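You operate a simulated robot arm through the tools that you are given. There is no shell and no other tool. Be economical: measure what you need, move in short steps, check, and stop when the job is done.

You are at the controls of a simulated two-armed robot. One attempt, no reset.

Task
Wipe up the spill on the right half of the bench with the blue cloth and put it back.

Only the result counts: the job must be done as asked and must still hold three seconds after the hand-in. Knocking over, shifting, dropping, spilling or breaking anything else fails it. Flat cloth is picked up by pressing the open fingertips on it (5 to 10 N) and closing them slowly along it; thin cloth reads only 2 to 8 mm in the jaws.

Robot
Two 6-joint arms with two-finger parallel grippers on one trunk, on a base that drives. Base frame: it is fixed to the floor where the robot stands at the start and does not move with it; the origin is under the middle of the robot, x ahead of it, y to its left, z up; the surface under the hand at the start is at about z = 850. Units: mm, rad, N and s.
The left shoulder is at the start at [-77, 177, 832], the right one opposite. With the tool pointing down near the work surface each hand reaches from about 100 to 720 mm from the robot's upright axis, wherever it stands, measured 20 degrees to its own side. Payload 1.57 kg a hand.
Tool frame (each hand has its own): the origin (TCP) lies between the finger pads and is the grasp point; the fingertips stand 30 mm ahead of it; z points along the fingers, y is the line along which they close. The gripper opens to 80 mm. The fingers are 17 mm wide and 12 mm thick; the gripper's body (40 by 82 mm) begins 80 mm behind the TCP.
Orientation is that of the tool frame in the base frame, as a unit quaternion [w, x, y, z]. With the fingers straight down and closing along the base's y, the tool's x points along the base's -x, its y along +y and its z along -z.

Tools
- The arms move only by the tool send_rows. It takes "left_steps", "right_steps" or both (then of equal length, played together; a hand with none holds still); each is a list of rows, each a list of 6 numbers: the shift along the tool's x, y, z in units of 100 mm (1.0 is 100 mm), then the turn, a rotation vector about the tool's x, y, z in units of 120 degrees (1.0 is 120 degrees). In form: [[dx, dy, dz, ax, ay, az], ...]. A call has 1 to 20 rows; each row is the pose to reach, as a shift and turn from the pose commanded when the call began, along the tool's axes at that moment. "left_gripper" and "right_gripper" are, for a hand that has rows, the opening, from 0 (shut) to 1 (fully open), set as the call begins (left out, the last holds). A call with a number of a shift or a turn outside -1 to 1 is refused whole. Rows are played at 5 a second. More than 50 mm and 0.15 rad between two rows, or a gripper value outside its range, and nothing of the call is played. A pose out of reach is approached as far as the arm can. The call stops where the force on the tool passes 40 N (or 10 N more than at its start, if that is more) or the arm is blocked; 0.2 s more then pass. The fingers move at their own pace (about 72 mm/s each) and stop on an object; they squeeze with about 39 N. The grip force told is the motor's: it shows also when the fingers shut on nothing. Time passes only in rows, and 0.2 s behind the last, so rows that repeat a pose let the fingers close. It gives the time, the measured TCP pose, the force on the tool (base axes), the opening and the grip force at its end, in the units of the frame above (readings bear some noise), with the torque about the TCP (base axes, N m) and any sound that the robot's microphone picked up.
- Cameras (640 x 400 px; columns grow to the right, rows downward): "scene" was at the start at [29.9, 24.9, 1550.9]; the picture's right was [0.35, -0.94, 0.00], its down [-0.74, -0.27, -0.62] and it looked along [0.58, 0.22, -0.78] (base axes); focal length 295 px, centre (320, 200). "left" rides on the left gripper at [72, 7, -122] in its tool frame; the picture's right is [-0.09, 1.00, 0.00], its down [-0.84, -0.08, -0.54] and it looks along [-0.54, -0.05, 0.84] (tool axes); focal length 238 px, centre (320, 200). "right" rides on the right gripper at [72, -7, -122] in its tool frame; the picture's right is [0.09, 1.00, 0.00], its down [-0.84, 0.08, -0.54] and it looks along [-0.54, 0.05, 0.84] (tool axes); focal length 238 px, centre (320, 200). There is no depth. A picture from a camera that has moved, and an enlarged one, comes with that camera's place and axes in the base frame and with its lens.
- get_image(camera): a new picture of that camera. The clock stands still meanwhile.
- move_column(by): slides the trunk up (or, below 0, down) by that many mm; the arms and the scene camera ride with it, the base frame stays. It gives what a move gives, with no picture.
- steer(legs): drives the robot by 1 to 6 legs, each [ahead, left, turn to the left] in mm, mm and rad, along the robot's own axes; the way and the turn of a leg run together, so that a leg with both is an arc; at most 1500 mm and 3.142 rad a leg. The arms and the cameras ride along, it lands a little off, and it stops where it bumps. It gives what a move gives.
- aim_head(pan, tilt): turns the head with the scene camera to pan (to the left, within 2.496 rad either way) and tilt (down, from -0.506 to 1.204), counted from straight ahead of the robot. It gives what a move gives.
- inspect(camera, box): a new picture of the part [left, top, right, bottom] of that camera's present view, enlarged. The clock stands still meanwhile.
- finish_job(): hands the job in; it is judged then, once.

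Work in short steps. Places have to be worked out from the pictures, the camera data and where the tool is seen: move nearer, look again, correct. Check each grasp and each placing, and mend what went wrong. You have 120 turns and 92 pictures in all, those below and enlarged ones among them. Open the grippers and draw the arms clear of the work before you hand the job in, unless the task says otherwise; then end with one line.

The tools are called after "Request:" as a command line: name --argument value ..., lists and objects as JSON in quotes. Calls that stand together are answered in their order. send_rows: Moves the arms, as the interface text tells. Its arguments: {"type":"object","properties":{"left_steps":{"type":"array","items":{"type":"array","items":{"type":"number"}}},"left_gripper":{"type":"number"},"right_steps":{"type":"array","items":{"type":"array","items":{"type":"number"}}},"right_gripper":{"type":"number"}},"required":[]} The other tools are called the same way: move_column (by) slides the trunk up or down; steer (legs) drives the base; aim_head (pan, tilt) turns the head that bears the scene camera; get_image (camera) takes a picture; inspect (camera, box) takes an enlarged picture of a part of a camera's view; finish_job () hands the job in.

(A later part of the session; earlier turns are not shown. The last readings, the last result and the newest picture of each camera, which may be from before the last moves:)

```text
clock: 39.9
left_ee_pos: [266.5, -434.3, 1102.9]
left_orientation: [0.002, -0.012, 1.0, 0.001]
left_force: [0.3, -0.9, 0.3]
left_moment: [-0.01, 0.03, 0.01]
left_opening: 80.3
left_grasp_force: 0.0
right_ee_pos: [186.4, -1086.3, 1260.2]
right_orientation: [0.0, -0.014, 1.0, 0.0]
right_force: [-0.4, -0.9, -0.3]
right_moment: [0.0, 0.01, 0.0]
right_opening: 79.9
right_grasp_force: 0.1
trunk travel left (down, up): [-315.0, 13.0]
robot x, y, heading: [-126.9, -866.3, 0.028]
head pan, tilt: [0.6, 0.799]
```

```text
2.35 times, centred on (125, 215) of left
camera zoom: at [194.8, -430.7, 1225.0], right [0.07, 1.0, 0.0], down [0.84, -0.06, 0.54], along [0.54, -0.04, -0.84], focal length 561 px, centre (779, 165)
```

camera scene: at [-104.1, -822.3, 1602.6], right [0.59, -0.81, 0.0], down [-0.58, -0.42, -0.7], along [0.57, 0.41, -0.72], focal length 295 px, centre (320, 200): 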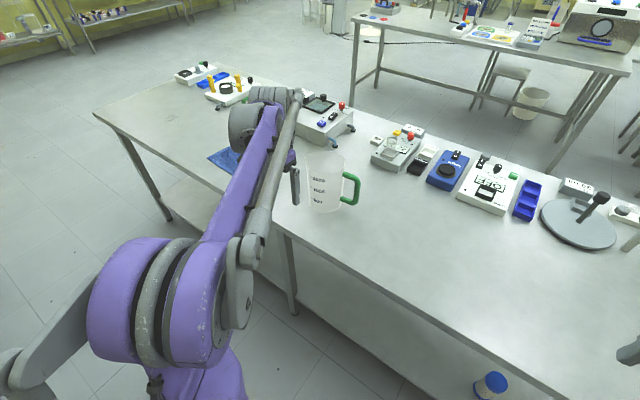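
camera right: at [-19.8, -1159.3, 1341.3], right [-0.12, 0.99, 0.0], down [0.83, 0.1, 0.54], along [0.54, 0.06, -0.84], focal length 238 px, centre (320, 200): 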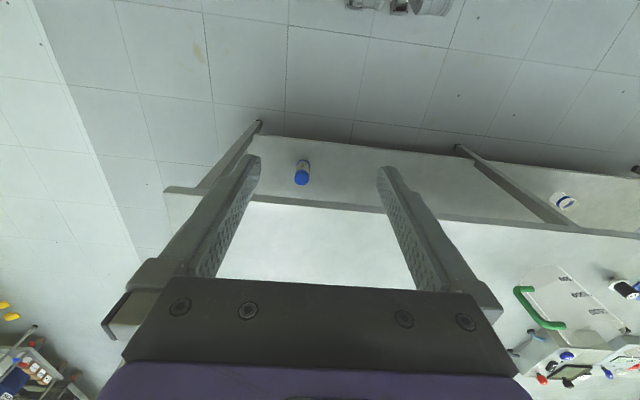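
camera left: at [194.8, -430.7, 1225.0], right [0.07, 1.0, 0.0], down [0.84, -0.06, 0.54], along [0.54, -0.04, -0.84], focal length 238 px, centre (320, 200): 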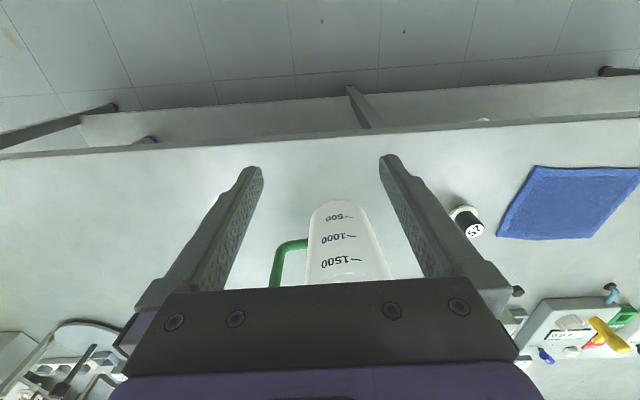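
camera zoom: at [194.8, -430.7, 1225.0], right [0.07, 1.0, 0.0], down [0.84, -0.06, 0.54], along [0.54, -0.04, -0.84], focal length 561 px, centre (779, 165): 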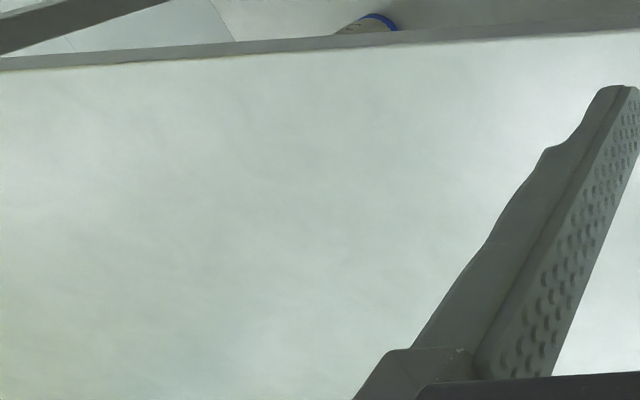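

Still ambiguous; there's a faint yellowish tint toward the far right end. I look with the right wrist camera from here.

Request:
get_image --camera "right"

Request:
aim_head --pan -0.45 --tilt 0.85

Request:
get_image --camera "scene"

```text
53 pictures are left
camera right: at [114.9, -1095.1, 1381.4], right [-0.12, 0.99, 0.0], down [0.83, 0.1, 0.54], along [0.54, 0.06, -0.84], focal length 238 px, centre (320, 200)
```

right: 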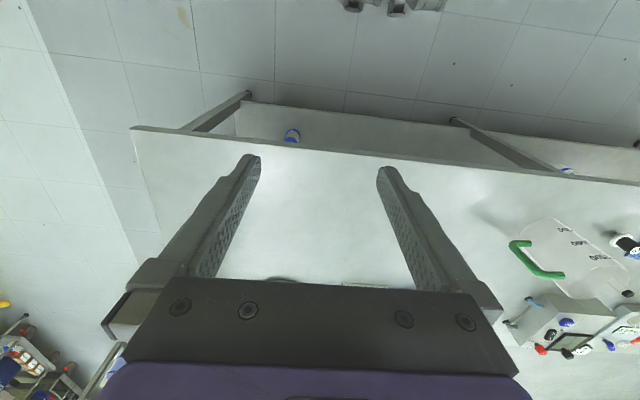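

```text
clock: 41.2
left_ee_pos: [266.8, -435.0, 1103.5]
left_orientation: [0.002, -0.013, 1.0, 0.0]
left_force: [0.5, 0.4, -1.0]
left_moment: [-0.01, -0.01, -0.03]
left_opening: 80.0
left_grasp_force: 0.0
right_ee_pos: [186.7, -1087.9, 1259.5]
right_orientation: [0.0, -0.012, 1.0, 0.0]
right_force: [-0.2, 1.0, -0.2]
right_moment: [-0.01, -0.01, 0.04]
right_opening: 80.1
right_grasp_force: 0.0
trunk travel left (down, up): [-315.0, 13.0]
robot x, y, heading: [-130.2, -865.9, 0.029]
head pan, tilt: [-0.45, 0.85]
```

```text
52 pictures are left
camera scene: at [-98.2, -901.7, 1598.6], right [-0.41, -0.91, 0.0], down [-0.68, 0.31, -0.66], along [0.6, -0.27, -0.75], focal length 295 px, centre (320, 200)
```

scene: 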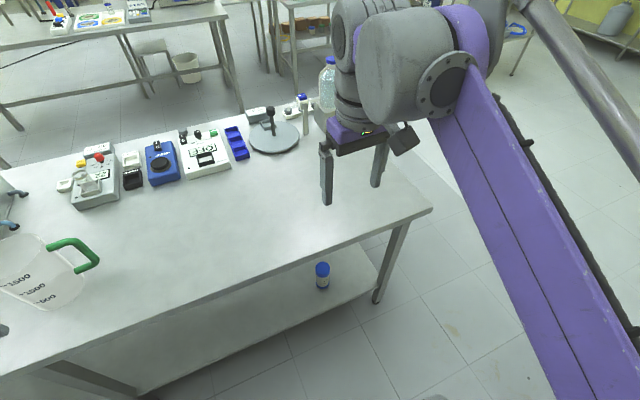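

No clear sign at this range. I'll bring the right wrist camera down close over the surface: first back the left hand up and away from the beaker, then drive in and lower the right hand.

Request:
send_rows --left_steps '[[0.4, 0, -0.4, 0, 0, 0], [0.8, 0, -0.8, 0, 0, 0], [1, 0, -1, 0, 0, 0]]'

Request:
steer --legs '[[120, 0, -0.025]]'

Request:
send_rows --right_steps '[[-0.3, 0.3, 0.3, 0, 0, 0], [-0.6, 0.6, 0.6, 0, 0, 0], [-0.9, 0.9, 0.9, 0, 0, 0], [-1, 1, 1, 0, 0, 0]]'

Request:
send_rows --right_steps '[[-0.3, 0.3, 0.3, 0, 0, 0], [-0.6, 0.6, 0.6, 0, 0, 0], [-0.9, 0.9, 0.9, 0, 0, 0], [-1, 1, 1, 0, 0, 0]]'

Request:
get_image --camera "right"

```text
refused: row 1 steps farther than a row can; nothing moved
```

```text
clock: 42.4
left_ee_pos: [396.5, -444.5, 1101.4]
left_orientation: [0.001, 0.001, 1.0, -0.001]
left_force: [0.1, -0.1, -0.4]
left_moment: [0.0, -0.01, 0.03]
left_opening: 79.8
left_grasp_force: 0.1
right_ee_pos: [300.3, -1093.4, 1259.5]
right_orientation: [0.0, -0.001, 1.0, 0.0]
right_force: [0.3, -0.1, -0.5]
right_moment: [0.03, -0.02, 0.0]
right_opening: 80.2
right_grasp_force: 0.0
trunk travel left (down, up): [-315.0, 13.0]
robot x, y, heading: [-10.5, -868.0, 0.003]
head pan, tilt: [-0.45, 0.85]
```

```text
refused: row 1 steps farther than a row can; nothing moved
```

```text
refused: row 1 steps farther than a row can; nothing moved
```

```text
51 pictures are left
camera right: at [227.2, -1099.8, 1381.2], right [-0.09, 1.0, 0.0], down [0.84, 0.08, 0.54], along [0.54, 0.05, -0.84], focal length 238 px, centre (320, 200)
```

right: 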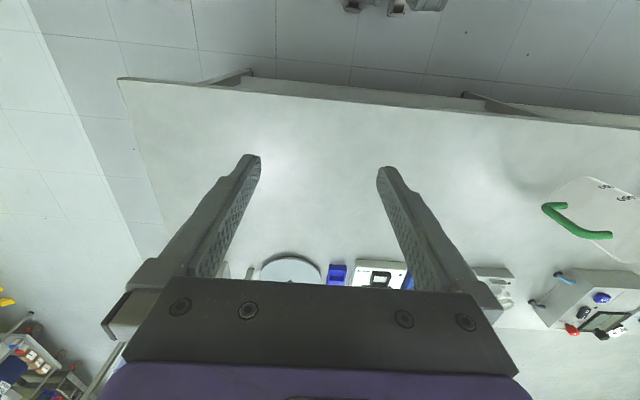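

The rows were too large; the left hand is still clear (no force). I resend with smaller steps.

Request:
send_rows --left_steps '[[0.3, 0, -0.3, 0, 0, 0], [0.6, 0, -0.6, 0, 0, 0], [0.8, 0, -0.8, 0, 0, 0]]' --right_steps '[[-0.25, 0.25, 0.33, 0, 0, 0], [-0.5, 0.5, 0.66, 0, 0, 0], [-0.75, 0.75, 0.99, 0, 0, 0]]'

Request:
send_rows --right_steps '[[-0.25, 0.25, 0.33, 0, 0, 0], [-0.5, 0.5, 0.66, 0, 0, 0], [-0.75, 0.75, 0.99, 0, 0, 0]]'

Request:
send_rows --right_steps '[[0, 0, 0.4, 0, 0, 0], [0, 0, 0.7, 0, 0, 0]]'

Request:
get_image --camera "right"

```text
clock: 43.2
left_ee_pos: [316.0, -443.7, 1180.5]
left_orientation: [0.0, 0.001, 1.0, -0.001]
left_force: [-0.4, 0.6, -0.3]
left_moment: [0.04, 0.01, -0.04]
left_opening: 80.0
left_grasp_force: 0.1
right_ee_pos: [376.8, -1014.5, 1159.3]
right_orientation: [0.0, 0.0, 1.0, 0.0]
right_force: [-1.1, 0.2, -0.4]
right_moment: [0.02, 0.02, -0.01]
right_opening: 80.0
right_grasp_force: 0.0
trunk travel left (down, up): [-315.0, 13.0]
robot x, y, heading: [-8.5, -868.3, 0.001]
head pan, tilt: [-0.45, 0.85]
```

```text
clock: 44.0
left_ee_pos: [318.2, -442.6, 1180.3]
left_orientation: [0.0, 0.001, 1.0, 0.0]
left_force: [0.2, 0.1, -0.8]
left_moment: [-0.02, 0.03, -0.01]
left_opening: 79.8
left_grasp_force: 0.0
right_ee_pos: [450.5, -940.7, 1062.4]
right_orientation: [0.0, 0.0, 1.0, -0.001]
right_force: [0.4, -0.8, -0.1]
right_moment: [-0.04, -0.01, 0.02]
right_opening: 79.8
right_grasp_force: 0.0
trunk travel left (down, up): [-315.0, 13.0]
robot x, y, heading: [-5.9, -866.1, 0.007]
head pan, tilt: [-0.45, 0.85]
```

```text
clock: 44.6
left_ee_pos: [316.0, -444.6, 1180.4]
left_orientation: [0.0, 0.002, 1.0, 0.0]
left_force: [-0.7, -0.1, 0.4]
left_moment: [0.01, 0.0, -0.05]
left_opening: 79.9
left_grasp_force: 0.1
right_ee_pos: [451.1, -942.9, 994.0]
right_orientation: [0.0, 0.001, 1.0, 0.0]
right_force: [1.0, 0.4, -0.7]
right_moment: [0.01, -0.02, -0.02]
right_opening: 79.8
right_grasp_force: 0.1
trunk travel left (down, up): [-315.0, 13.0]
robot x, y, heading: [-3.7, -864.1, 0.0]
head pan, tilt: [-0.45, 0.85]
```

```text
50 pictures are left
camera right: at [379.1, -950.0, 1114.8], right [-0.09, 1.0, 0.0], down [0.84, 0.08, 0.54], along [0.54, 0.05, -0.84], focal length 238 px, centre (320, 200)
```

right: 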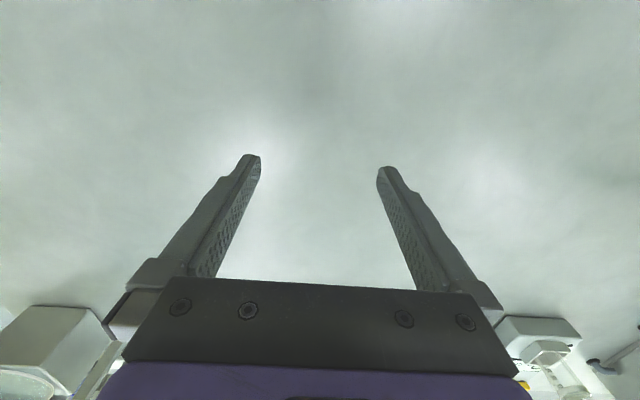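

Close up there is only bare bench from y≈-600 to -1300. I shift left 330 mm to view closely around the beaker, staying clear of its handle.

Request:
send_rows --right_steps '[[0.3, -0.2, -0.3, 0, 0, 0], [0.5, -0.5, -0.5, 0, 0, 0]]'

Request:
steer --legs '[[0, 360, 0]]'

Request:
get_image --camera "right"

Request:
get_image --camera "left"

Request:
aim_head --pan 0.0 --tilt 0.85

Request:
get_image --camera "scene"

```text
clock: 45.2
left_ee_pos: [316.1, -442.9, 1181.2]
left_orientation: [0.002, 0.0, 1.0, 0.0]
left_force: [0.1, 0.0, -0.2]
left_moment: [-0.06, -0.02, -0.03]
left_opening: 80.0
left_grasp_force: 0.0
right_ee_pos: [400.4, -993.7, 1041.6]
right_orientation: [0.001, 0.0, 1.0, 0.0]
right_force: [0.9, 0.4, 0.7]
right_moment: [0.02, 0.03, 0.01]
right_opening: 79.9
right_grasp_force: 0.0
trunk travel left (down, up): [-315.0, 13.0]
robot x, y, heading: [-6.5, -863.3, 0.003]
head pan, tilt: [-0.45, 0.85]
```

```text
clock: 49.0
left_ee_pos: [319.8, -80.8, 1180.5]
left_orientation: [0.001, 0.003, 1.0, 0.0]
left_force: [0.5, -1.3, 0.4]
left_moment: [-0.01, 0.01, 0.0]
left_opening: 80.1
left_grasp_force: 0.0
right_ee_pos: [400.9, -630.7, 1040.9]
right_orientation: [0.0, 0.003, 1.0, 0.001]
right_force: [-0.6, 1.1, -0.7]
right_moment: [-0.03, 0.01, -0.03]
right_opening: 80.0
right_grasp_force: 0.1
trunk travel left (down, up): [-315.0, 13.0]
robot x, y, heading: [-3.2, -500.9, -0.007]
head pan, tilt: [-0.45, 0.85]
```

```text
49 pictures are left
camera right: at [328.7, -637.1, 1163.3], right [-0.09, 1.0, 0.0], down [0.84, 0.07, 0.54], along [0.54, 0.05, -0.84], focal length 238 px, centre (320, 200)
```

right: 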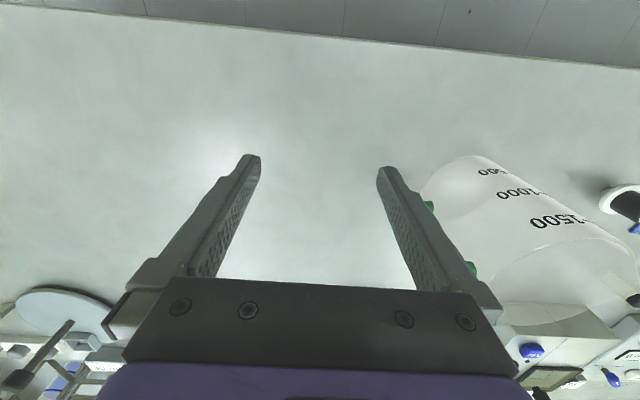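

```text
48 pictures are left
camera left: at [248.7, -73.8, 1302.7], right [0.1, 1.0, 0.0], down [0.84, -0.08, 0.54], along [0.54, -0.05, -0.84], focal length 238 px, centre (320, 200)
```

left: 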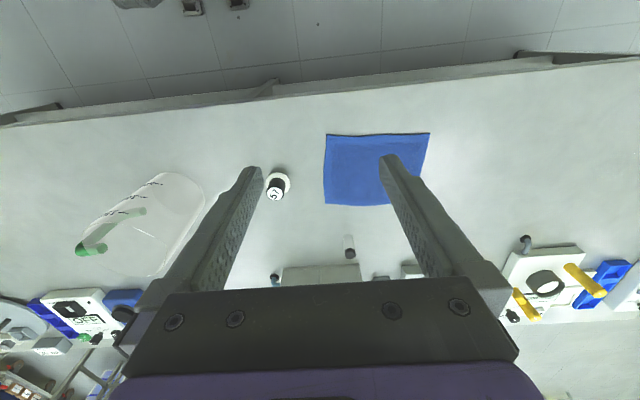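

```text
clock: 49.9
left_ee_pos: [319.9, -79.9, 1179.4]
left_orientation: [0.001, 0.004, 1.0, 0.0]
left_force: [-0.7, 0.9, 0.1]
left_moment: [0.0, -0.03, -0.02]
left_opening: 80.1
left_grasp_force: 0.0
right_ee_pos: [400.0, -630.7, 1042.8]
right_orientation: [-0.001, 0.003, 1.0, 0.0]
right_force: [-0.6, -0.9, 1.1]
right_moment: [-0.01, -0.02, 0.0]
right_opening: 80.0
right_grasp_force: 0.0
trunk travel left (down, up): [-315.0, 13.0]
robot x, y, heading: [-2.5, -499.0, -0.009]
head pan, tilt: [0.0, 0.85]
```

```text
47 pictures are left
camera scene: at [29.2, -502.6, 1598.6], right [-0.01, -1.0, 0.0], down [-0.75, 0.01, -0.66], along [0.66, 0.0, -0.75], focal length 295 px, centre (320, 200)
```

scene: 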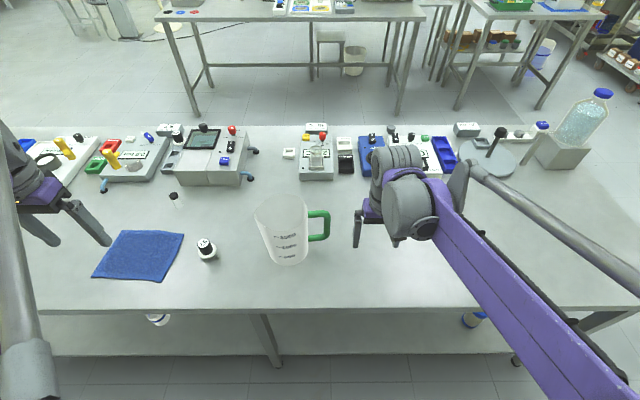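

I enlarge the area around the beaker and the weight in this cleaner overview.

Request:
inspect --camera "scene" --box '[180, 170, 360, 290]'

Request:
inspect --camera "left" --box '[20, 110, 320, 300]'

```text
3.33 times, centred on (270, 230) of scene
camera zoom: at [29.2, -502.6, 1598.6], right [-0.01, -1.0, 0.0], down [-0.75, 0.01, -0.66], along [0.66, 0.0, -0.75], focal length 984 px, centre (487, 100)
```

zoom: 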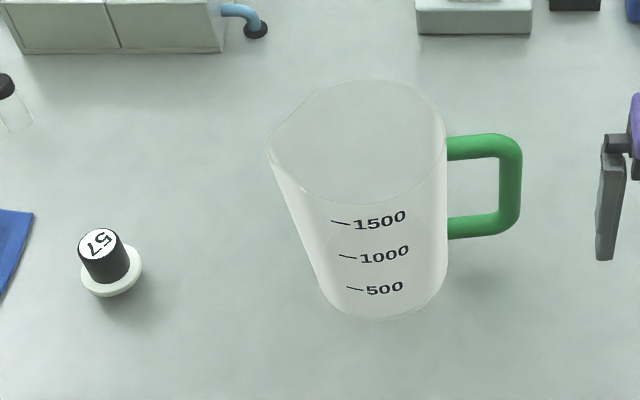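

```text
2.11 times, centred on (170, 205) of left
camera zoom: at [248.7, -73.9, 1302.7], right [0.1, 1.0, 0.0], down [0.84, -0.08, 0.54], along [0.54, -0.05, -0.84], focal length 502 px, centre (636, 190)
```

zoom: 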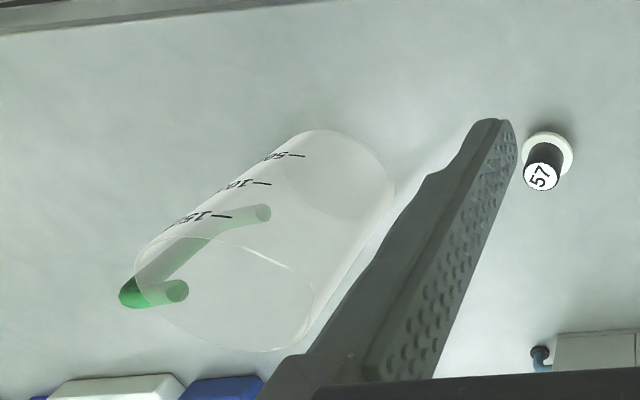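

I notice a faint mottled patch around (546, -730) that recurs in three views. I enlarge that area from the right wrist camera and the scene camera.

Request:
inspect --camera "right" --box '[60, 120, 260, 260]'

Request:
inspect --camera "scene" --box '[340, 170, 460, 250]'

```text
2.86 times, centred on (160, 190) of right
camera zoom: at [328.7, -637.1, 1163.3], right [-0.09, 1.0, 0.0], down [0.84, 0.07, 0.54], along [0.54, 0.05, -0.84], focal length 681 px, centre (777, 229)
```

zoom: 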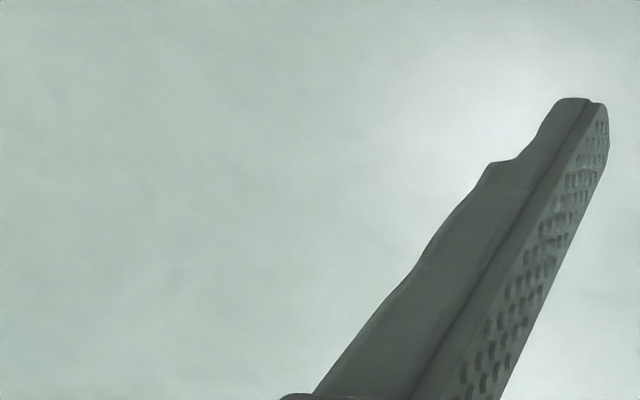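

```text
5.00 times, centred on (400, 210) of scene
camera zoom: at [29.2, -502.6, 1598.6], right [-0.01, -1.0, 0.0], down [-0.75, 0.01, -0.66], along [0.66, 0.0, -0.75], focal length 1477 px, centre (-80, 150)
```

zoom: 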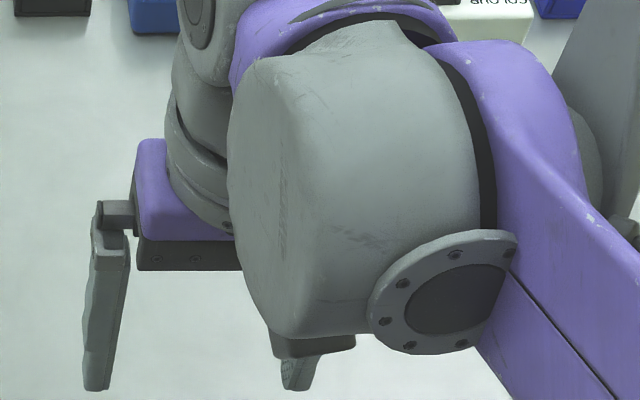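

I check the dark smudge beside the beaker handle at about (465, -515) strongly enlarged, plus the wider floor and far benches for another bench with a spill.

Request:
inspect --camera "scene" --box '[290, 230, 370, 280]'

Request:
aim_head --pan 0.0 --tilt 0.35

Request:
get_image --camera "scene"

```text
8.00 times, centred on (330, 255) of scene
camera zoom: at [29.2, -502.6, 1598.6], right [-0.01, -1.0, 0.0], down [-0.75, 0.01, -0.66], along [0.66, 0.0, -0.75], focal length 2363 px, centre (240, -240)
```

zoom: 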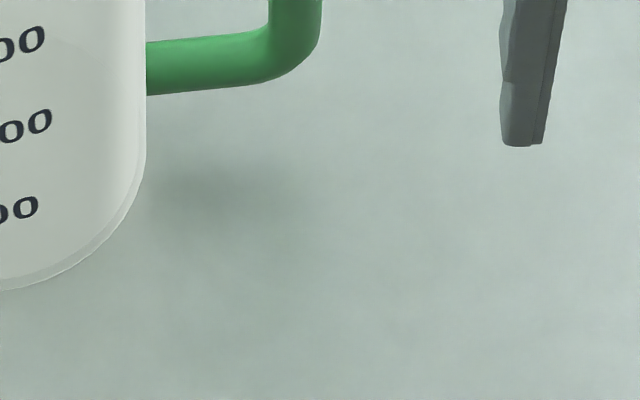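

```text
clock: 50.8
left_ee_pos: [319.5, -80.7, 1180.0]
left_orientation: [0.001, 0.004, 1.0, -0.001]
left_force: [0.6, -0.1, -0.5]
left_moment: [0.02, 0.03, 0.0]
left_opening: 80.0
left_grasp_force: 0.0
right_ee_pos: [401.2, -631.9, 1042.5]
right_orientation: [0.0, 0.002, 1.0, 0.0]
right_force: [0.5, -0.7, -0.4]
right_moment: [0.01, 0.0, -0.01]
right_opening: 79.9
right_grasp_force: 0.1
trunk travel left (down, up): [-315.0, 13.0]
robot x, y, heading: [-4.6, -499.9, -0.005]
head pan, tilt: [0.0, 0.351]
```

```text
41 pictures are left
camera scene: at [44.2, -502.5, 1642.2], right [-0.01, -1.0, 0.0], down [-0.34, 0.0, -0.94], along [0.94, -0.01, -0.34], focal length 295 px, centre (320, 200)
```

scene: 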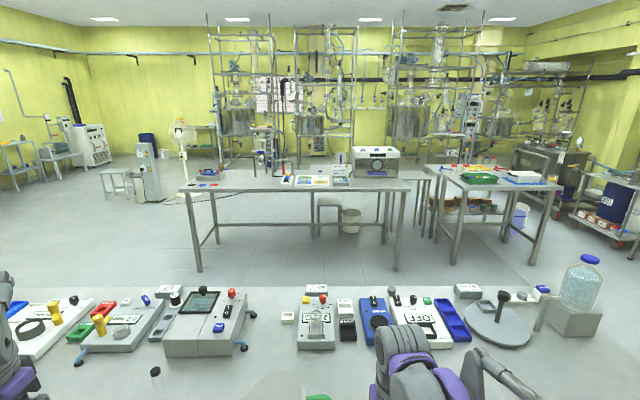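

That's only a soft shadow. The only anomaly left is the crisp reflection arcs in front of the MIXER/OFF devices, so I go in front of them and look from low height.

Request:
steer --legs '[[-180, -280, 0]]'

Request:
move_column --by -300

Request:
aim_head --pan 0.0 --tilt 0.45

Request:
get_image --camera "scene"

```text
clock: 53.9
left_ee_pos: [140.6, -359.7, 1181.1]
left_orientation: [0.001, 0.002, 1.0, 0.0]
left_force: [-0.3, 0.7, 0.4]
left_moment: [0.02, 0.0, 0.01]
left_opening: 80.0
left_grasp_force: 0.1
right_ee_pos: [221.2, -910.5, 1041.2]
right_orientation: [0.0, 0.003, 1.0, 0.0]
right_force: [0.0, -0.1, 0.3]
right_moment: [-0.01, 0.01, 0.02]
right_opening: 79.9
right_grasp_force: 0.0
trunk travel left (down, up): [-315.0, 13.0]
robot x, y, heading: [-184.9, -781.9, -0.005]
head pan, tilt: [0.0, 0.351]
```

```text
clock: 56.9
left_ee_pos: [139.4, -358.5, 880.0]
left_orientation: [0.0, 0.003, 1.0, 0.0]
left_force: [-0.1, 0.0, -0.2]
left_moment: [0.03, 0.04, 0.02]
left_opening: 80.2
left_grasp_force: 0.1
right_ee_pos: [221.2, -910.7, 741.7]
right_orientation: [0.0, 0.002, 1.0, 0.0]
right_force: [0.1, 0.3, 0.2]
right_moment: [-0.02, 0.02, -0.01]
right_opening: 80.1
right_grasp_force: 0.2
trunk travel left (down, up): [-15.0, 313.0]
robot x, y, heading: [-184.6, -779.8, -0.002]
head pan, tilt: [0.0, 0.351]
```

```text
clock: 57.6
left_ee_pos: [140.2, -359.3, 880.2]
left_orientation: [0.001, 0.003, 1.0, 0.0]
left_force: [0.7, 1.4, 0.2]
left_moment: [0.0, 0.01, 0.02]
left_opening: 79.9
left_grasp_force: 0.1
right_ee_pos: [222.7, -910.2, 741.3]
right_orientation: [0.0, 0.001, 1.0, 0.0]
right_force: [0.7, -0.6, 0.7]
right_moment: [0.0, 0.02, 0.01]
right_opening: 80.4
right_grasp_force: 0.0
trunk travel left (down, up): [-15.0, 313.0]
robot x, y, heading: [-187.4, -779.1, -0.003]
head pan, tilt: [0.0, 0.45]
```

```text
40 pictures are left
camera scene: at [-85.7, -782.5, 1322.1], right [0.0, -1.0, 0.0], down [-0.43, 0.0, -0.9], along [0.9, 0.0, -0.43], focal length 295 px, centre (320, 200)
```

scene: 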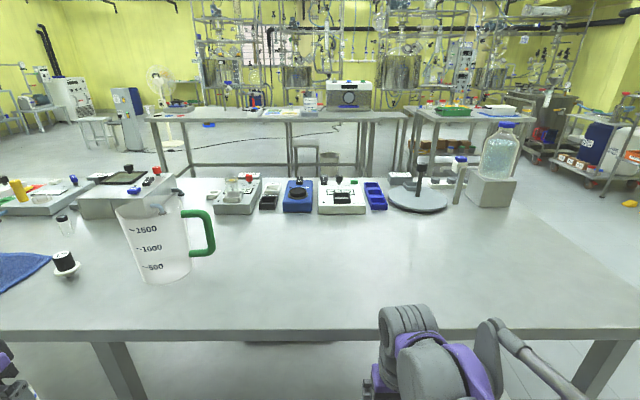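

Request:
inspect --camera "scene" --box '[200, 190, 360, 290]'

Request:
inspect --camera "scene" --box '[340, 190, 520, 305]'

```text
4.00 times, centred on (280, 240) of scene
camera zoom: at [-85.7, -782.5, 1322.1], right [0.0, -1.0, 0.0], down [-0.43, 0.0, -0.9], along [0.9, 0.0, -0.43], focal length 1181 px, centre (480, 40)
```

zoom: 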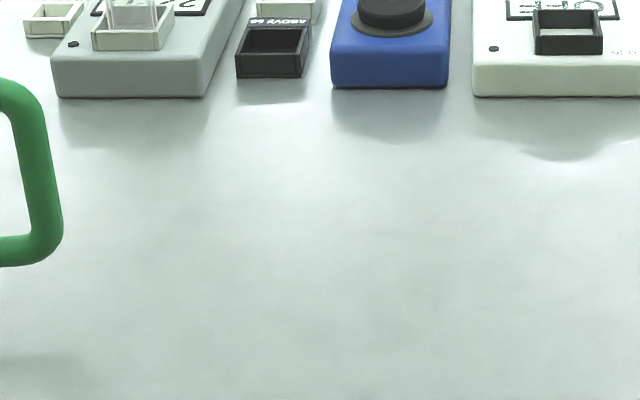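

```text
3.48 times, centred on (430, 248) of scene
camera zoom: at [-85.7, -782.5, 1322.1], right [0.0, -1.0, 0.0], down [-0.43, 0.0, -0.9], along [0.9, 0.0, -0.43], focal length 1027 px, centre (-63, 35)
```

zoom: 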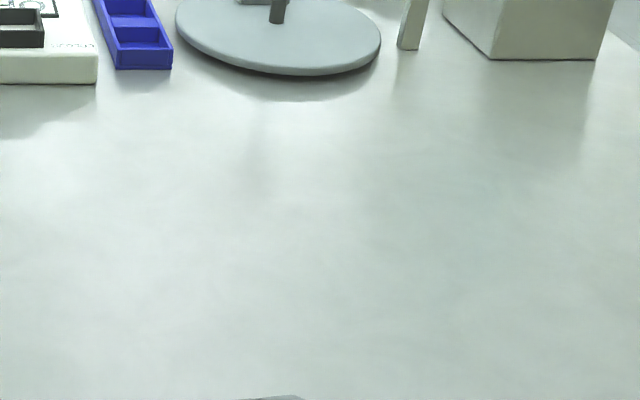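

Those irregular edges are just reflections of the trays on the devices. I notice the device labels face the far side, so I should also check the left end of the bench for a spill. I raise the trunk and drive left.

Request:
move_column --by 300

Request:
steer --legs '[[0, 900, 0]]'

Request:
aim_head --pan 0.15 --tilt 0.7

Request:
get_image --camera "scene"

Request:
get_image --camera "left"

```text
clock: 60.6
left_ee_pos: [140.3, -359.7, 1180.3]
left_orientation: [0.001, 0.003, 1.0, 0.0]
left_force: [-0.4, 0.1, 0.4]
left_moment: [-0.02, 0.0, -0.01]
left_opening: 79.8
left_grasp_force: 0.2
right_ee_pos: [221.8, -910.6, 1042.0]
right_orientation: [0.0, 0.002, 1.0, -0.001]
right_force: [1.0, 0.7, -0.2]
right_moment: [0.01, 0.0, 0.01]
right_opening: 79.9
right_grasp_force: 0.1
trunk travel left (down, up): [-315.0, 13.0]
robot x, y, heading: [-183.8, -781.7, -0.003]
head pan, tilt: [0.0, 0.45]
```

```text
clock: 68.8
left_ee_pos: [153.7, 533.8, 1179.9]
left_orientation: [0.001, 0.008, 1.0, -0.001]
left_force: [0.0, 0.0, -0.1]
left_moment: [0.0, 0.0, 0.01]
left_opening: 80.2
left_grasp_force: 0.0
right_ee_pos: [229.2, -18.2, 1041.7]
right_orientation: [-0.001, 0.008, 1.0, 0.0]
right_force: [-1.1, -0.4, 0.0]
right_moment: [0.01, 0.0, -0.01]
right_opening: 79.9
right_grasp_force: 0.0
trunk travel left (down, up): [-315.0, 13.0]
robot x, y, heading: [-176.7, 118.0, -0.018]
head pan, tilt: [0.0, 0.45]
```

```text
clock: 69.6
left_ee_pos: [151.9, 534.0, 1180.5]
left_orientation: [0.0, 0.008, 1.0, 0.0]
left_force: [-0.2, -0.3, -0.7]
left_moment: [0.03, 0.01, -0.01]
left_opening: 80.1
left_grasp_force: 0.1
right_ee_pos: [228.2, -16.5, 1041.9]
right_orientation: [0.0, 0.008, 1.0, 0.001]
right_force: [0.0, 0.1, 0.2]
right_moment: [0.03, 0.03, 0.04]
right_opening: 80.3
right_grasp_force: 0.0
trunk travel left (down, up): [-315.0, 13.0]
robot x, y, heading: [-176.6, 117.7, -0.02]
head pan, tilt: [0.15, 0.7]
```

```text
37 pictures are left
camera scene: at [-135.6, 126.9, 1610.9], right [0.13, -0.99, 0.0], down [-0.64, -0.09, -0.77], along [0.76, 0.1, -0.64], focal length 295 px, centre (320, 200)
```

scene: 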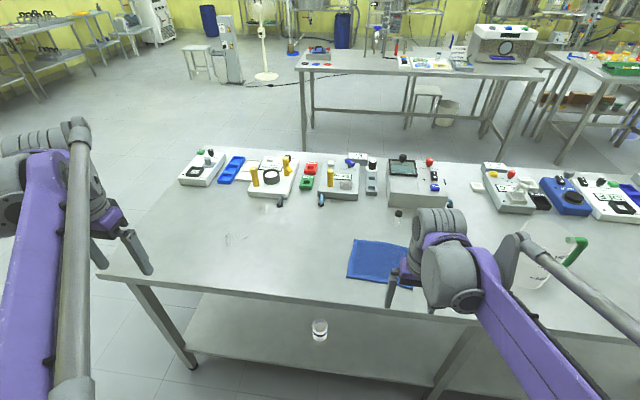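

```text
36 pictures are left
camera left: at [81.8, 541.0, 1302.7], right [0.11, 0.99, 0.0], down [0.83, -0.09, 0.54], along [0.54, -0.06, -0.84], focal length 238 px, centre (320, 200)
```

left: 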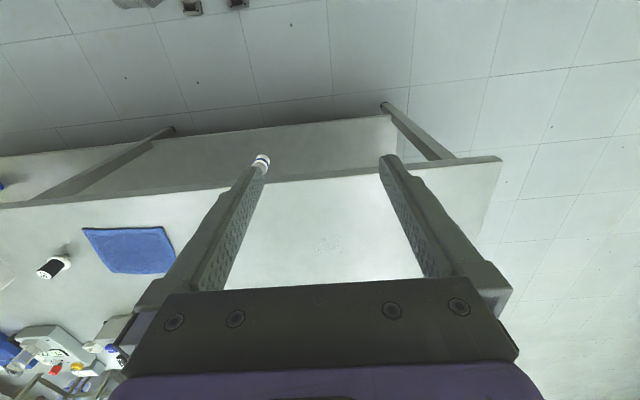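

There is a faint spot at scene (237,238), in the left portion. I enlarge it.

Request:
inspect --camera "scene" --box '[200, 215, 280, 265]'

Request:
inspect --camera "left" --box '[270, 205, 390, 280]'

```text
8.00 times, centred on (240, 240) of scene
camera zoom: at [-135.6, 126.9, 1610.9], right [0.13, -0.99, 0.0], down [-0.64, -0.09, -0.77], along [0.76, 0.1, -0.64], focal length 2363 px, centre (960, -120)
```

zoom: 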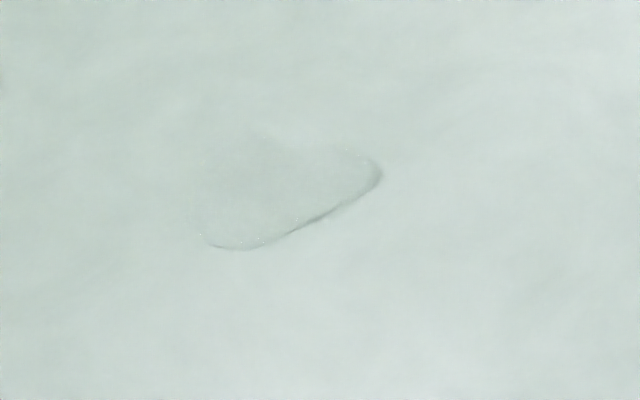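

```text
5.33 times, centred on (330, 242) of left
camera zoom: at [81.8, 541.0, 1302.7], right [0.11, 0.99, 0.0], down [0.83, -0.09, 0.54], along [0.54, -0.06, -0.84], focal length 1271 px, centre (267, -27)
```

zoom: 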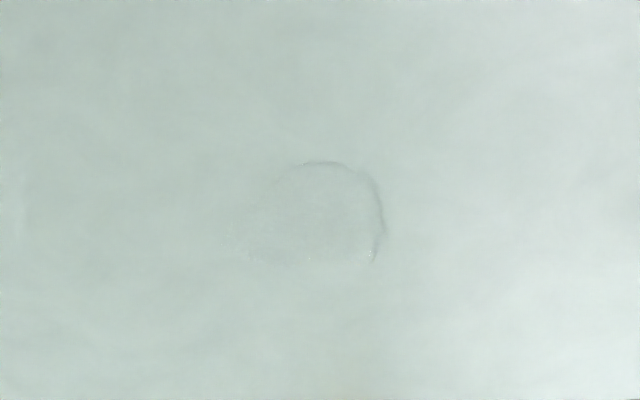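

This is a clear puddle at about (516, 508) – on the left half from where I stand. The wording suggests another one on the right half, equally faint; now that I know its look (thin outline, ~80 mm), I scan the right half again at high zoom.

Request:
steer --legs '[[0, -600, 0.018]]'

Request:
aim_head --pan 0.1 --tilt 0.75

Request:
get_image --camera "scene"

```text
clock: 75.3
left_ee_pos: [142.1, -59.1, 1180.5]
left_orientation: [0.001, -0.001, 1.0, 0.0]
left_force: [-0.3, 0.2, -0.3]
left_moment: [0.01, 0.02, -0.01]
left_opening: 80.0
left_grasp_force: 0.0
right_ee_pos: [225.9, -608.9, 1042.0]
right_orientation: [0.0, -0.001, 1.0, 0.0]
right_force: [0.3, -1.0, 0.7]
right_moment: [0.0, 0.0, 0.0]
right_opening: 80.0
right_grasp_force: 0.0
trunk travel left (down, up): [-315.0, 13.0]
robot x, y, heading: [-182.1, -477.5, -0.001]
head pan, tilt: [0.15, 0.7]
```

```text
clock: 75.9
left_ee_pos: [142.5, -58.7, 1181.2]
left_orientation: [0.001, 0.0, 1.0, 0.0]
left_force: [-0.4, -0.2, -0.2]
left_moment: [-0.01, -0.01, 0.0]
left_opening: 79.9
left_grasp_force: 0.1
right_ee_pos: [225.5, -609.1, 1041.3]
right_orientation: [0.0, -0.001, 1.0, 0.0]
right_force: [0.1, 0.3, -0.1]
right_moment: [0.03, -0.01, -0.03]
right_opening: 80.0
right_grasp_force: 0.1
trunk travel left (down, up): [-315.0, 13.0]
robot x, y, heading: [-181.2, -483.3, 0.003]
head pan, tilt: [0.099, 0.75]
```

```text
33 pictures are left
camera scene: at [-141.5, -474.6, 1606.6], right [0.1, -0.99, 0.0], down [-0.68, -0.07, -0.73], along [0.73, 0.07, -0.68], focal length 295 px, centre (320, 200)
```

scene: 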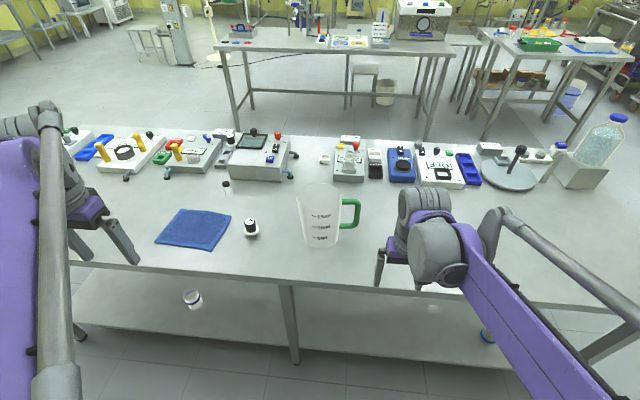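

I zoom on the middle stretch here in two windows.

Request:
inspect --camera "scene" --box '[230, 175, 330, 260]'

Request:
inspect --camera "scene" --box '[320, 180, 400, 270]'

Request:
inspect --camera "scene" --box '[450, 185, 580, 270]'

```text
4.71 times, centred on (280, 218) of scene
camera zoom: at [-141.5, -474.6, 1606.6], right [0.1, -0.99, 0.0], down [-0.68, -0.07, -0.73], along [0.73, 0.07, -0.68], focal length 1390 px, centre (508, 118)
```

zoom: 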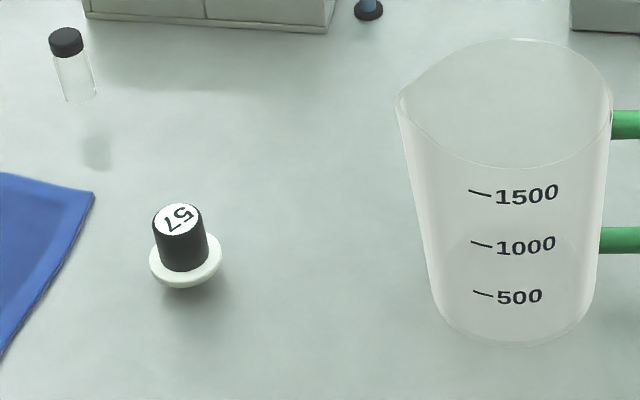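

```text
4.44 times, centred on (360, 225) of scene
camera zoom: at [-141.5, -474.6, 1606.6], right [0.1, -0.99, 0.0], down [-0.68, -0.07, -0.73], along [0.73, 0.07, -0.68], focal length 1313 px, centre (142, 89)
```

zoom: 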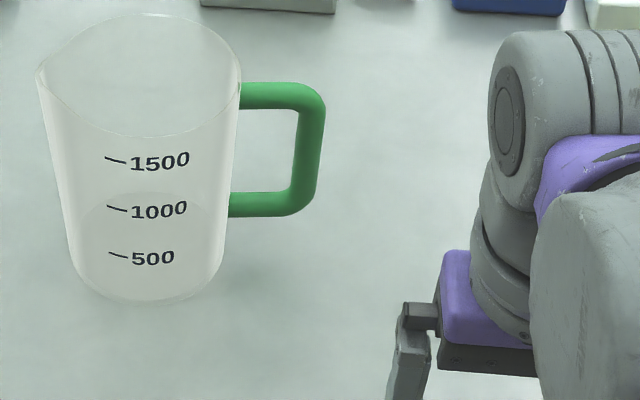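

```text
4.71 times, centred on (515, 228) of scene
camera zoom: at [-141.5, -474.6, 1606.6], right [0.1, -0.99, 0.0], down [-0.68, -0.07, -0.73], along [0.73, 0.07, -0.68], focal length 1390 px, centre (-598, 71)
```

zoom: 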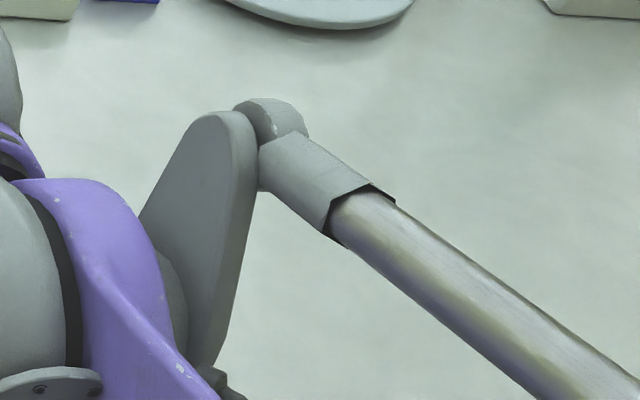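

No puddle around the beaker or weight. I move to y≈-1000 and scan the remaining right part at high zoom.

Request:
steer --legs '[[0, -570, 0]]'

Request:
aim_head --pan 0.15 --tilt 0.75

Request:
get_image --camera "scene"

```text
clock: 81.4
left_ee_pos: [142.3, -626.4, 1180.3]
left_orientation: [0.001, -0.001, 1.0, 0.0]
left_force: [0.3, 0.4, 0.3]
left_moment: [0.02, 0.0, -0.01]
left_opening: 80.1
left_grasp_force: 0.0
right_ee_pos: [228.1, -1175.7, 1041.5]
right_orientation: [0.0, -0.002, 1.0, 0.0]
right_force: [0.1, 0.8, 0.2]
right_moment: [-0.02, 0.01, 0.0]
right_opening: 80.0
right_grasp_force: 0.1
trunk travel left (down, up): [-315.0, 13.0]
robot x, y, heading: [-179.3, -1049.7, 0.007]
head pan, tilt: [0.099, 0.75]
```

```text
clock: 82.0
left_ee_pos: [142.8, -626.4, 1181.3]
left_orientation: [0.001, -0.001, 1.0, 0.0]
left_force: [0.2, -0.1, -0.3]
left_moment: [0.01, -0.03, 0.01]
left_opening: 80.0
left_grasp_force: 0.0
right_ee_pos: [228.4, -1176.6, 1042.8]
right_orientation: [0.0, -0.002, 1.0, 0.001]
right_force: [-1.2, -0.4, 0.6]
right_moment: [-0.04, 0.01, -0.01]
right_opening: 80.1
right_grasp_force: 0.0
trunk travel left (down, up): [-315.0, 13.0]
robot x, y, heading: [-180.7, -1047.5, 0.003]
head pan, tilt: [0.15, 0.75]
```

```text
29 pictures are left
camera scene: at [-140.9, -1038.8, 1606.6], right [0.15, -0.99, 0.0], down [-0.67, -0.1, -0.73], along [0.72, 0.11, -0.68], focal length 295 px, centre (320, 200)
```

scene: 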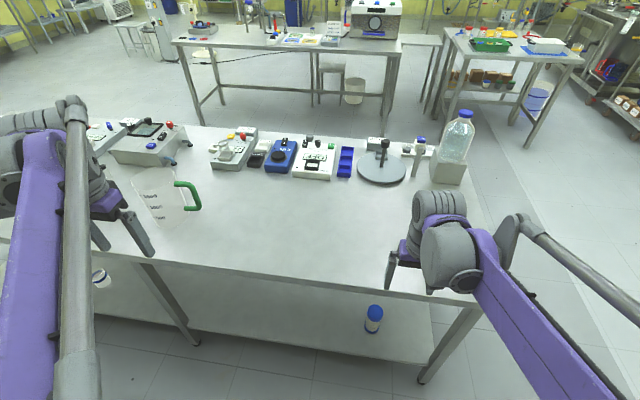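

Request:
inspect --camera "scene" --box '[200, 165, 310, 235]'

Request:
inspect --camera "scene" --box '[290, 175, 400, 245]'

Request:
inspect --camera "scene" --box '[220, 220, 330, 290]'

Request:
inspect --camera "scene" --box '[380, 165, 490, 235]'

```text
5.71 times, centred on (255, 200) of scene
camera zoom: at [-140.9, -1038.8, 1606.6], right [0.15, -0.99, 0.0], down [-0.67, -0.1, -0.73], along [0.72, 0.11, -0.68], focal length 1688 px, centre (691, 200)
```

zoom: 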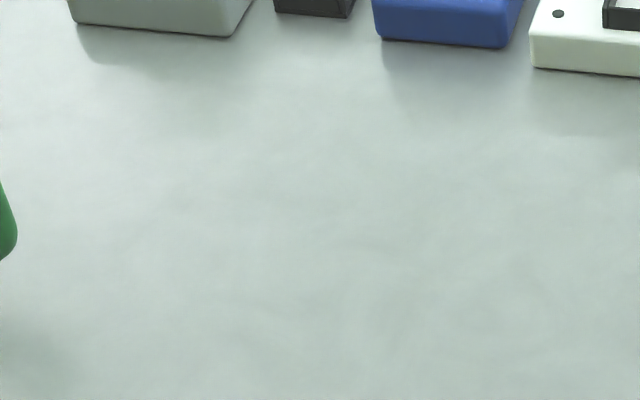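

```text
5.71 times, centred on (345, 210) of scene
camera zoom: at [-140.9, -1038.8, 1606.6], right [0.15, -0.99, 0.0], down [-0.67, -0.1, -0.73], along [0.72, 0.11, -0.68], focal length 1688 px, centre (177, 143)
```

zoom: 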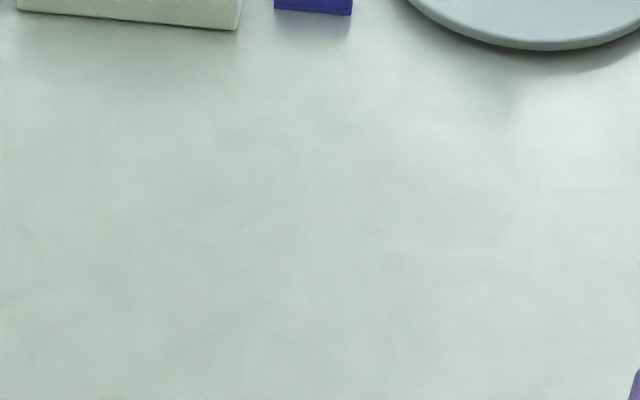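

```text
5.71 times, centred on (275, 255) of scene
camera zoom: at [-140.9, -1038.8, 1606.6], right [0.15, -0.99, 0.0], down [-0.67, -0.1, -0.73], along [0.72, 0.11, -0.68], focal length 1688 px, centre (577, -114)
```

zoom: 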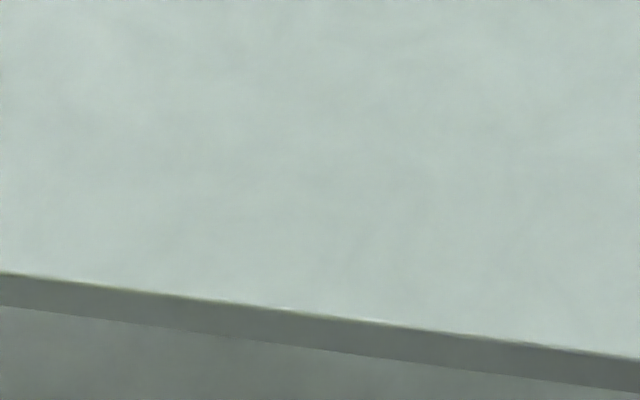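

```text
5.71 times, centred on (435, 200) of scene
camera zoom: at [-140.9, -1038.8, 1606.6], right [0.15, -0.99, 0.0], down [-0.67, -0.1, -0.73], along [0.72, 0.11, -0.68], focal length 1688 px, centre (-337, 200)
```

zoom: 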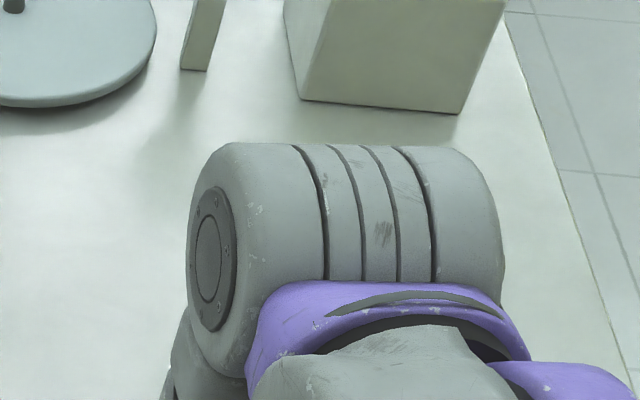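

The right side shows no puddle. One last unseen patch is the far right end; I check it with the right wrist camera.

Request:
inspect --camera "right" --box '[0, 60, 330, 280]'

```text
1.82 times, centred on (165, 170) of right
camera zoom: at [156.2, -1183.0, 1163.3], right [-0.1, 1.0, 0.0], down [0.84, 0.08, 0.54], along [0.54, 0.05, -0.84], focal length 433 px, centre (602, 254)
```

zoom: 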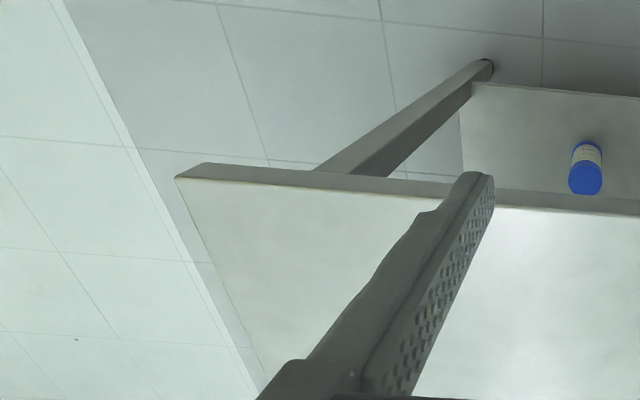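

The far end is clean too. The only spill is the clear puddle at about (516, 508); the devices' labels face the far side, so this is the bench's own right half. I drive back there at a distance and stow the right hand up and to the right.

Request:
steer --legs '[[0, 1200, -0.003]]'

Request:
send_rows --right_steps '[[0.1, -0.45, -0.1, 0, 0, 0], [0.3, -0.8, -0.3, 0, 0, 0], [0.6, -1, -0.6, 0, 0, 0]]'

Request:
send_rows --right_steps '[[0.1, -0.45, -0.1, 0, 0, 0], [0.3, -0.8, -0.3, 0, 0, 0], [0.6, -1, -0.6, 0, 0, 0]]'

Request:
aim_head --pan 0.2 --tilt 0.8

Request:
get_image --camera "scene"

```text
clock: 92.8
left_ee_pos: [147.7, 568.6, 1180.5]
left_orientation: [0.001, 0.003, 1.0, 0.001]
left_force: [0.1, -1.0, 0.5]
left_moment: [-0.02, -0.01, -0.03]
left_opening: 79.7
left_grasp_force: 0.1
right_ee_pos: [228.7, 19.2, 1040.6]
right_orientation: [0.0, 0.003, 1.0, -0.001]
right_force: [0.0, -0.5, -1.1]
right_moment: [0.02, -0.03, 0.03]
right_opening: 79.9
right_grasp_force: 0.0
trunk travel left (down, up): [-315.0, 13.0]
robot x, y, heading: [-179.5, 146.3, -0.004]
head pan, tilt: [0.15, 0.75]
```

```text
clock: 93.6
left_ee_pos: [146.6, 568.3, 1181.0]
left_orientation: [0.002, 0.004, 1.0, -0.001]
left_force: [0.1, -0.6, -1.3]
left_moment: [0.01, -0.07, 0.0]
left_opening: 80.0
left_grasp_force: 0.1
right_ee_pos: [166.8, -81.3, 1101.4]
right_orientation: [0.001, 0.002, 1.0, 0.0]
right_force: [-0.6, -1.0, 0.2]
right_moment: [0.0, -0.02, -0.04]
right_opening: 80.0
right_grasp_force: 0.0
trunk travel left (down, up): [-315.0, 13.0]
robot x, y, heading: [-179.2, 149.3, -0.007]
head pan, tilt: [0.15, 0.75]
```

```text
clock: 94.4
left_ee_pos: [147.3, 570.1, 1181.6]
left_orientation: [0.0, 0.003, 1.0, 0.0]
left_force: [-0.6, 0.5, 0.4]
left_moment: [-0.01, 0.0, 0.05]
left_opening: 79.7
left_grasp_force: 0.0
right_ee_pos: [106.2, -182.2, 1161.6]
right_orientation: [0.002, 0.003, 1.0, 0.0]
right_force: [-1.3, -0.1, -0.3]
right_moment: [0.0, 0.0, 0.01]
right_opening: 80.1
right_grasp_force: 0.1
trunk travel left (down, up): [-315.0, 13.0]
robot x, y, heading: [-179.2, 145.0, -0.004]
head pan, tilt: [0.15, 0.75]
```

```text
clock: 95.0
left_ee_pos: [146.7, 569.0, 1180.2]
left_orientation: [0.0, 0.003, 1.0, 0.0]
left_force: [0.3, 0.1, 0.0]
left_moment: [0.03, 0.02, 0.01]
left_opening: 80.0
left_grasp_force: 0.1
right_ee_pos: [107.9, -182.3, 1161.4]
right_orientation: [-0.001, 0.003, 1.0, 0.0]
right_force: [-0.7, -0.9, 0.5]
right_moment: [-0.02, 0.03, 0.0]
right_opening: 80.0
right_grasp_force: 0.0
trunk travel left (down, up): [-315.0, 13.0]
robot x, y, heading: [-180.0, 152.7, -0.001]
head pan, tilt: [0.201, 0.799]
```

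```text
23 pictures are left
camera scene: at [-142.3, 162.9, 1602.6], right [0.19, -0.98, 0.0], down [-0.7, -0.14, -0.7], along [0.68, 0.14, -0.72], focal length 295 px, centre (320, 200)
```

scene: 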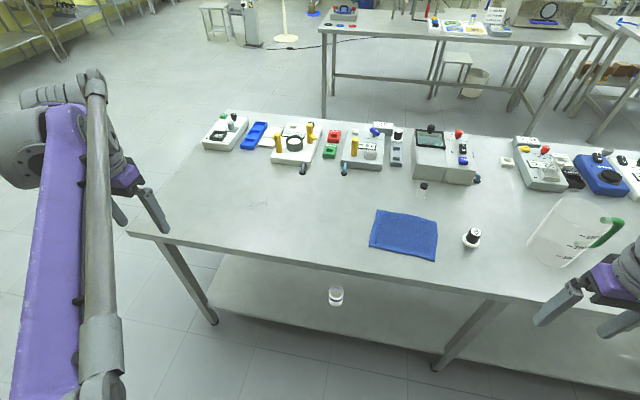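

The cloth's corners come out at about (564,105), (571,-95), (387,-69), (405,118), centre (482,15); the puddle shows again at about (500,512). I drive in so the left hand can reach both.

Request:
steer --legs '[[175, 20, 0]]'

Request:
send_rows --left_steps '[[-0.25, -0.4, 0, 0, 0, 0], [-0.5, -0.8, 0, 0, 0, 0], [-0.5, -1, 0, 0, 0, 0]]'

Request:
get_image --camera "left"

```text
clock: 96.5
left_ee_pos: [322.5, 589.2, 1180.0]
left_orientation: [0.001, 0.002, 1.0, 0.0]
left_force: [-0.4, 0.2, -0.3]
left_moment: [0.01, 0.03, 0.04]
left_opening: 80.2
left_grasp_force: 0.0
right_ee_pos: [283.2, -162.6, 1160.3]
right_orientation: [0.0, 0.003, 1.0, 0.0]
right_force: [-0.1, 0.4, 0.3]
right_moment: [-0.03, -0.04, -0.04]
right_opening: 80.1
right_grasp_force: 0.0
trunk travel left (down, up): [-315.0, 13.0]
robot x, y, heading: [1.4, 166.0, -0.003]
head pan, tilt: [0.201, 0.799]
```

```text
clock: 97.3
left_ee_pos: [371.2, 487.2, 1180.1]
left_orientation: [0.001, 0.002, 1.0, 0.0]
left_force: [-0.1, 0.3, -0.5]
left_moment: [0.02, -0.02, -0.02]
left_opening: 80.1
left_grasp_force: 0.0
right_ee_pos: [283.9, -163.4, 1162.2]
right_orientation: [0.0, 0.003, 1.0, -0.001]
right_force: [-1.1, 0.5, 0.8]
right_moment: [0.01, -0.03, -0.03]
right_opening: 80.0
right_grasp_force: 0.1
trunk travel left (down, up): [-315.0, 13.0]
robot x, y, heading: [-2.2, 167.6, 0.0]
head pan, tilt: [0.201, 0.799]
```

```text
22 pictures are left
camera left: at [300.7, 493.8, 1303.3], right [0.1, 1.0, 0.0], down [0.84, -0.08, 0.54], along [0.54, -0.05, -0.84], focal length 238 px, centre (320, 200)
```

left: 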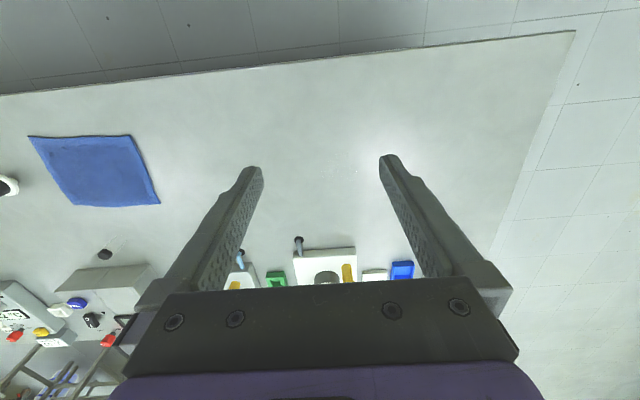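

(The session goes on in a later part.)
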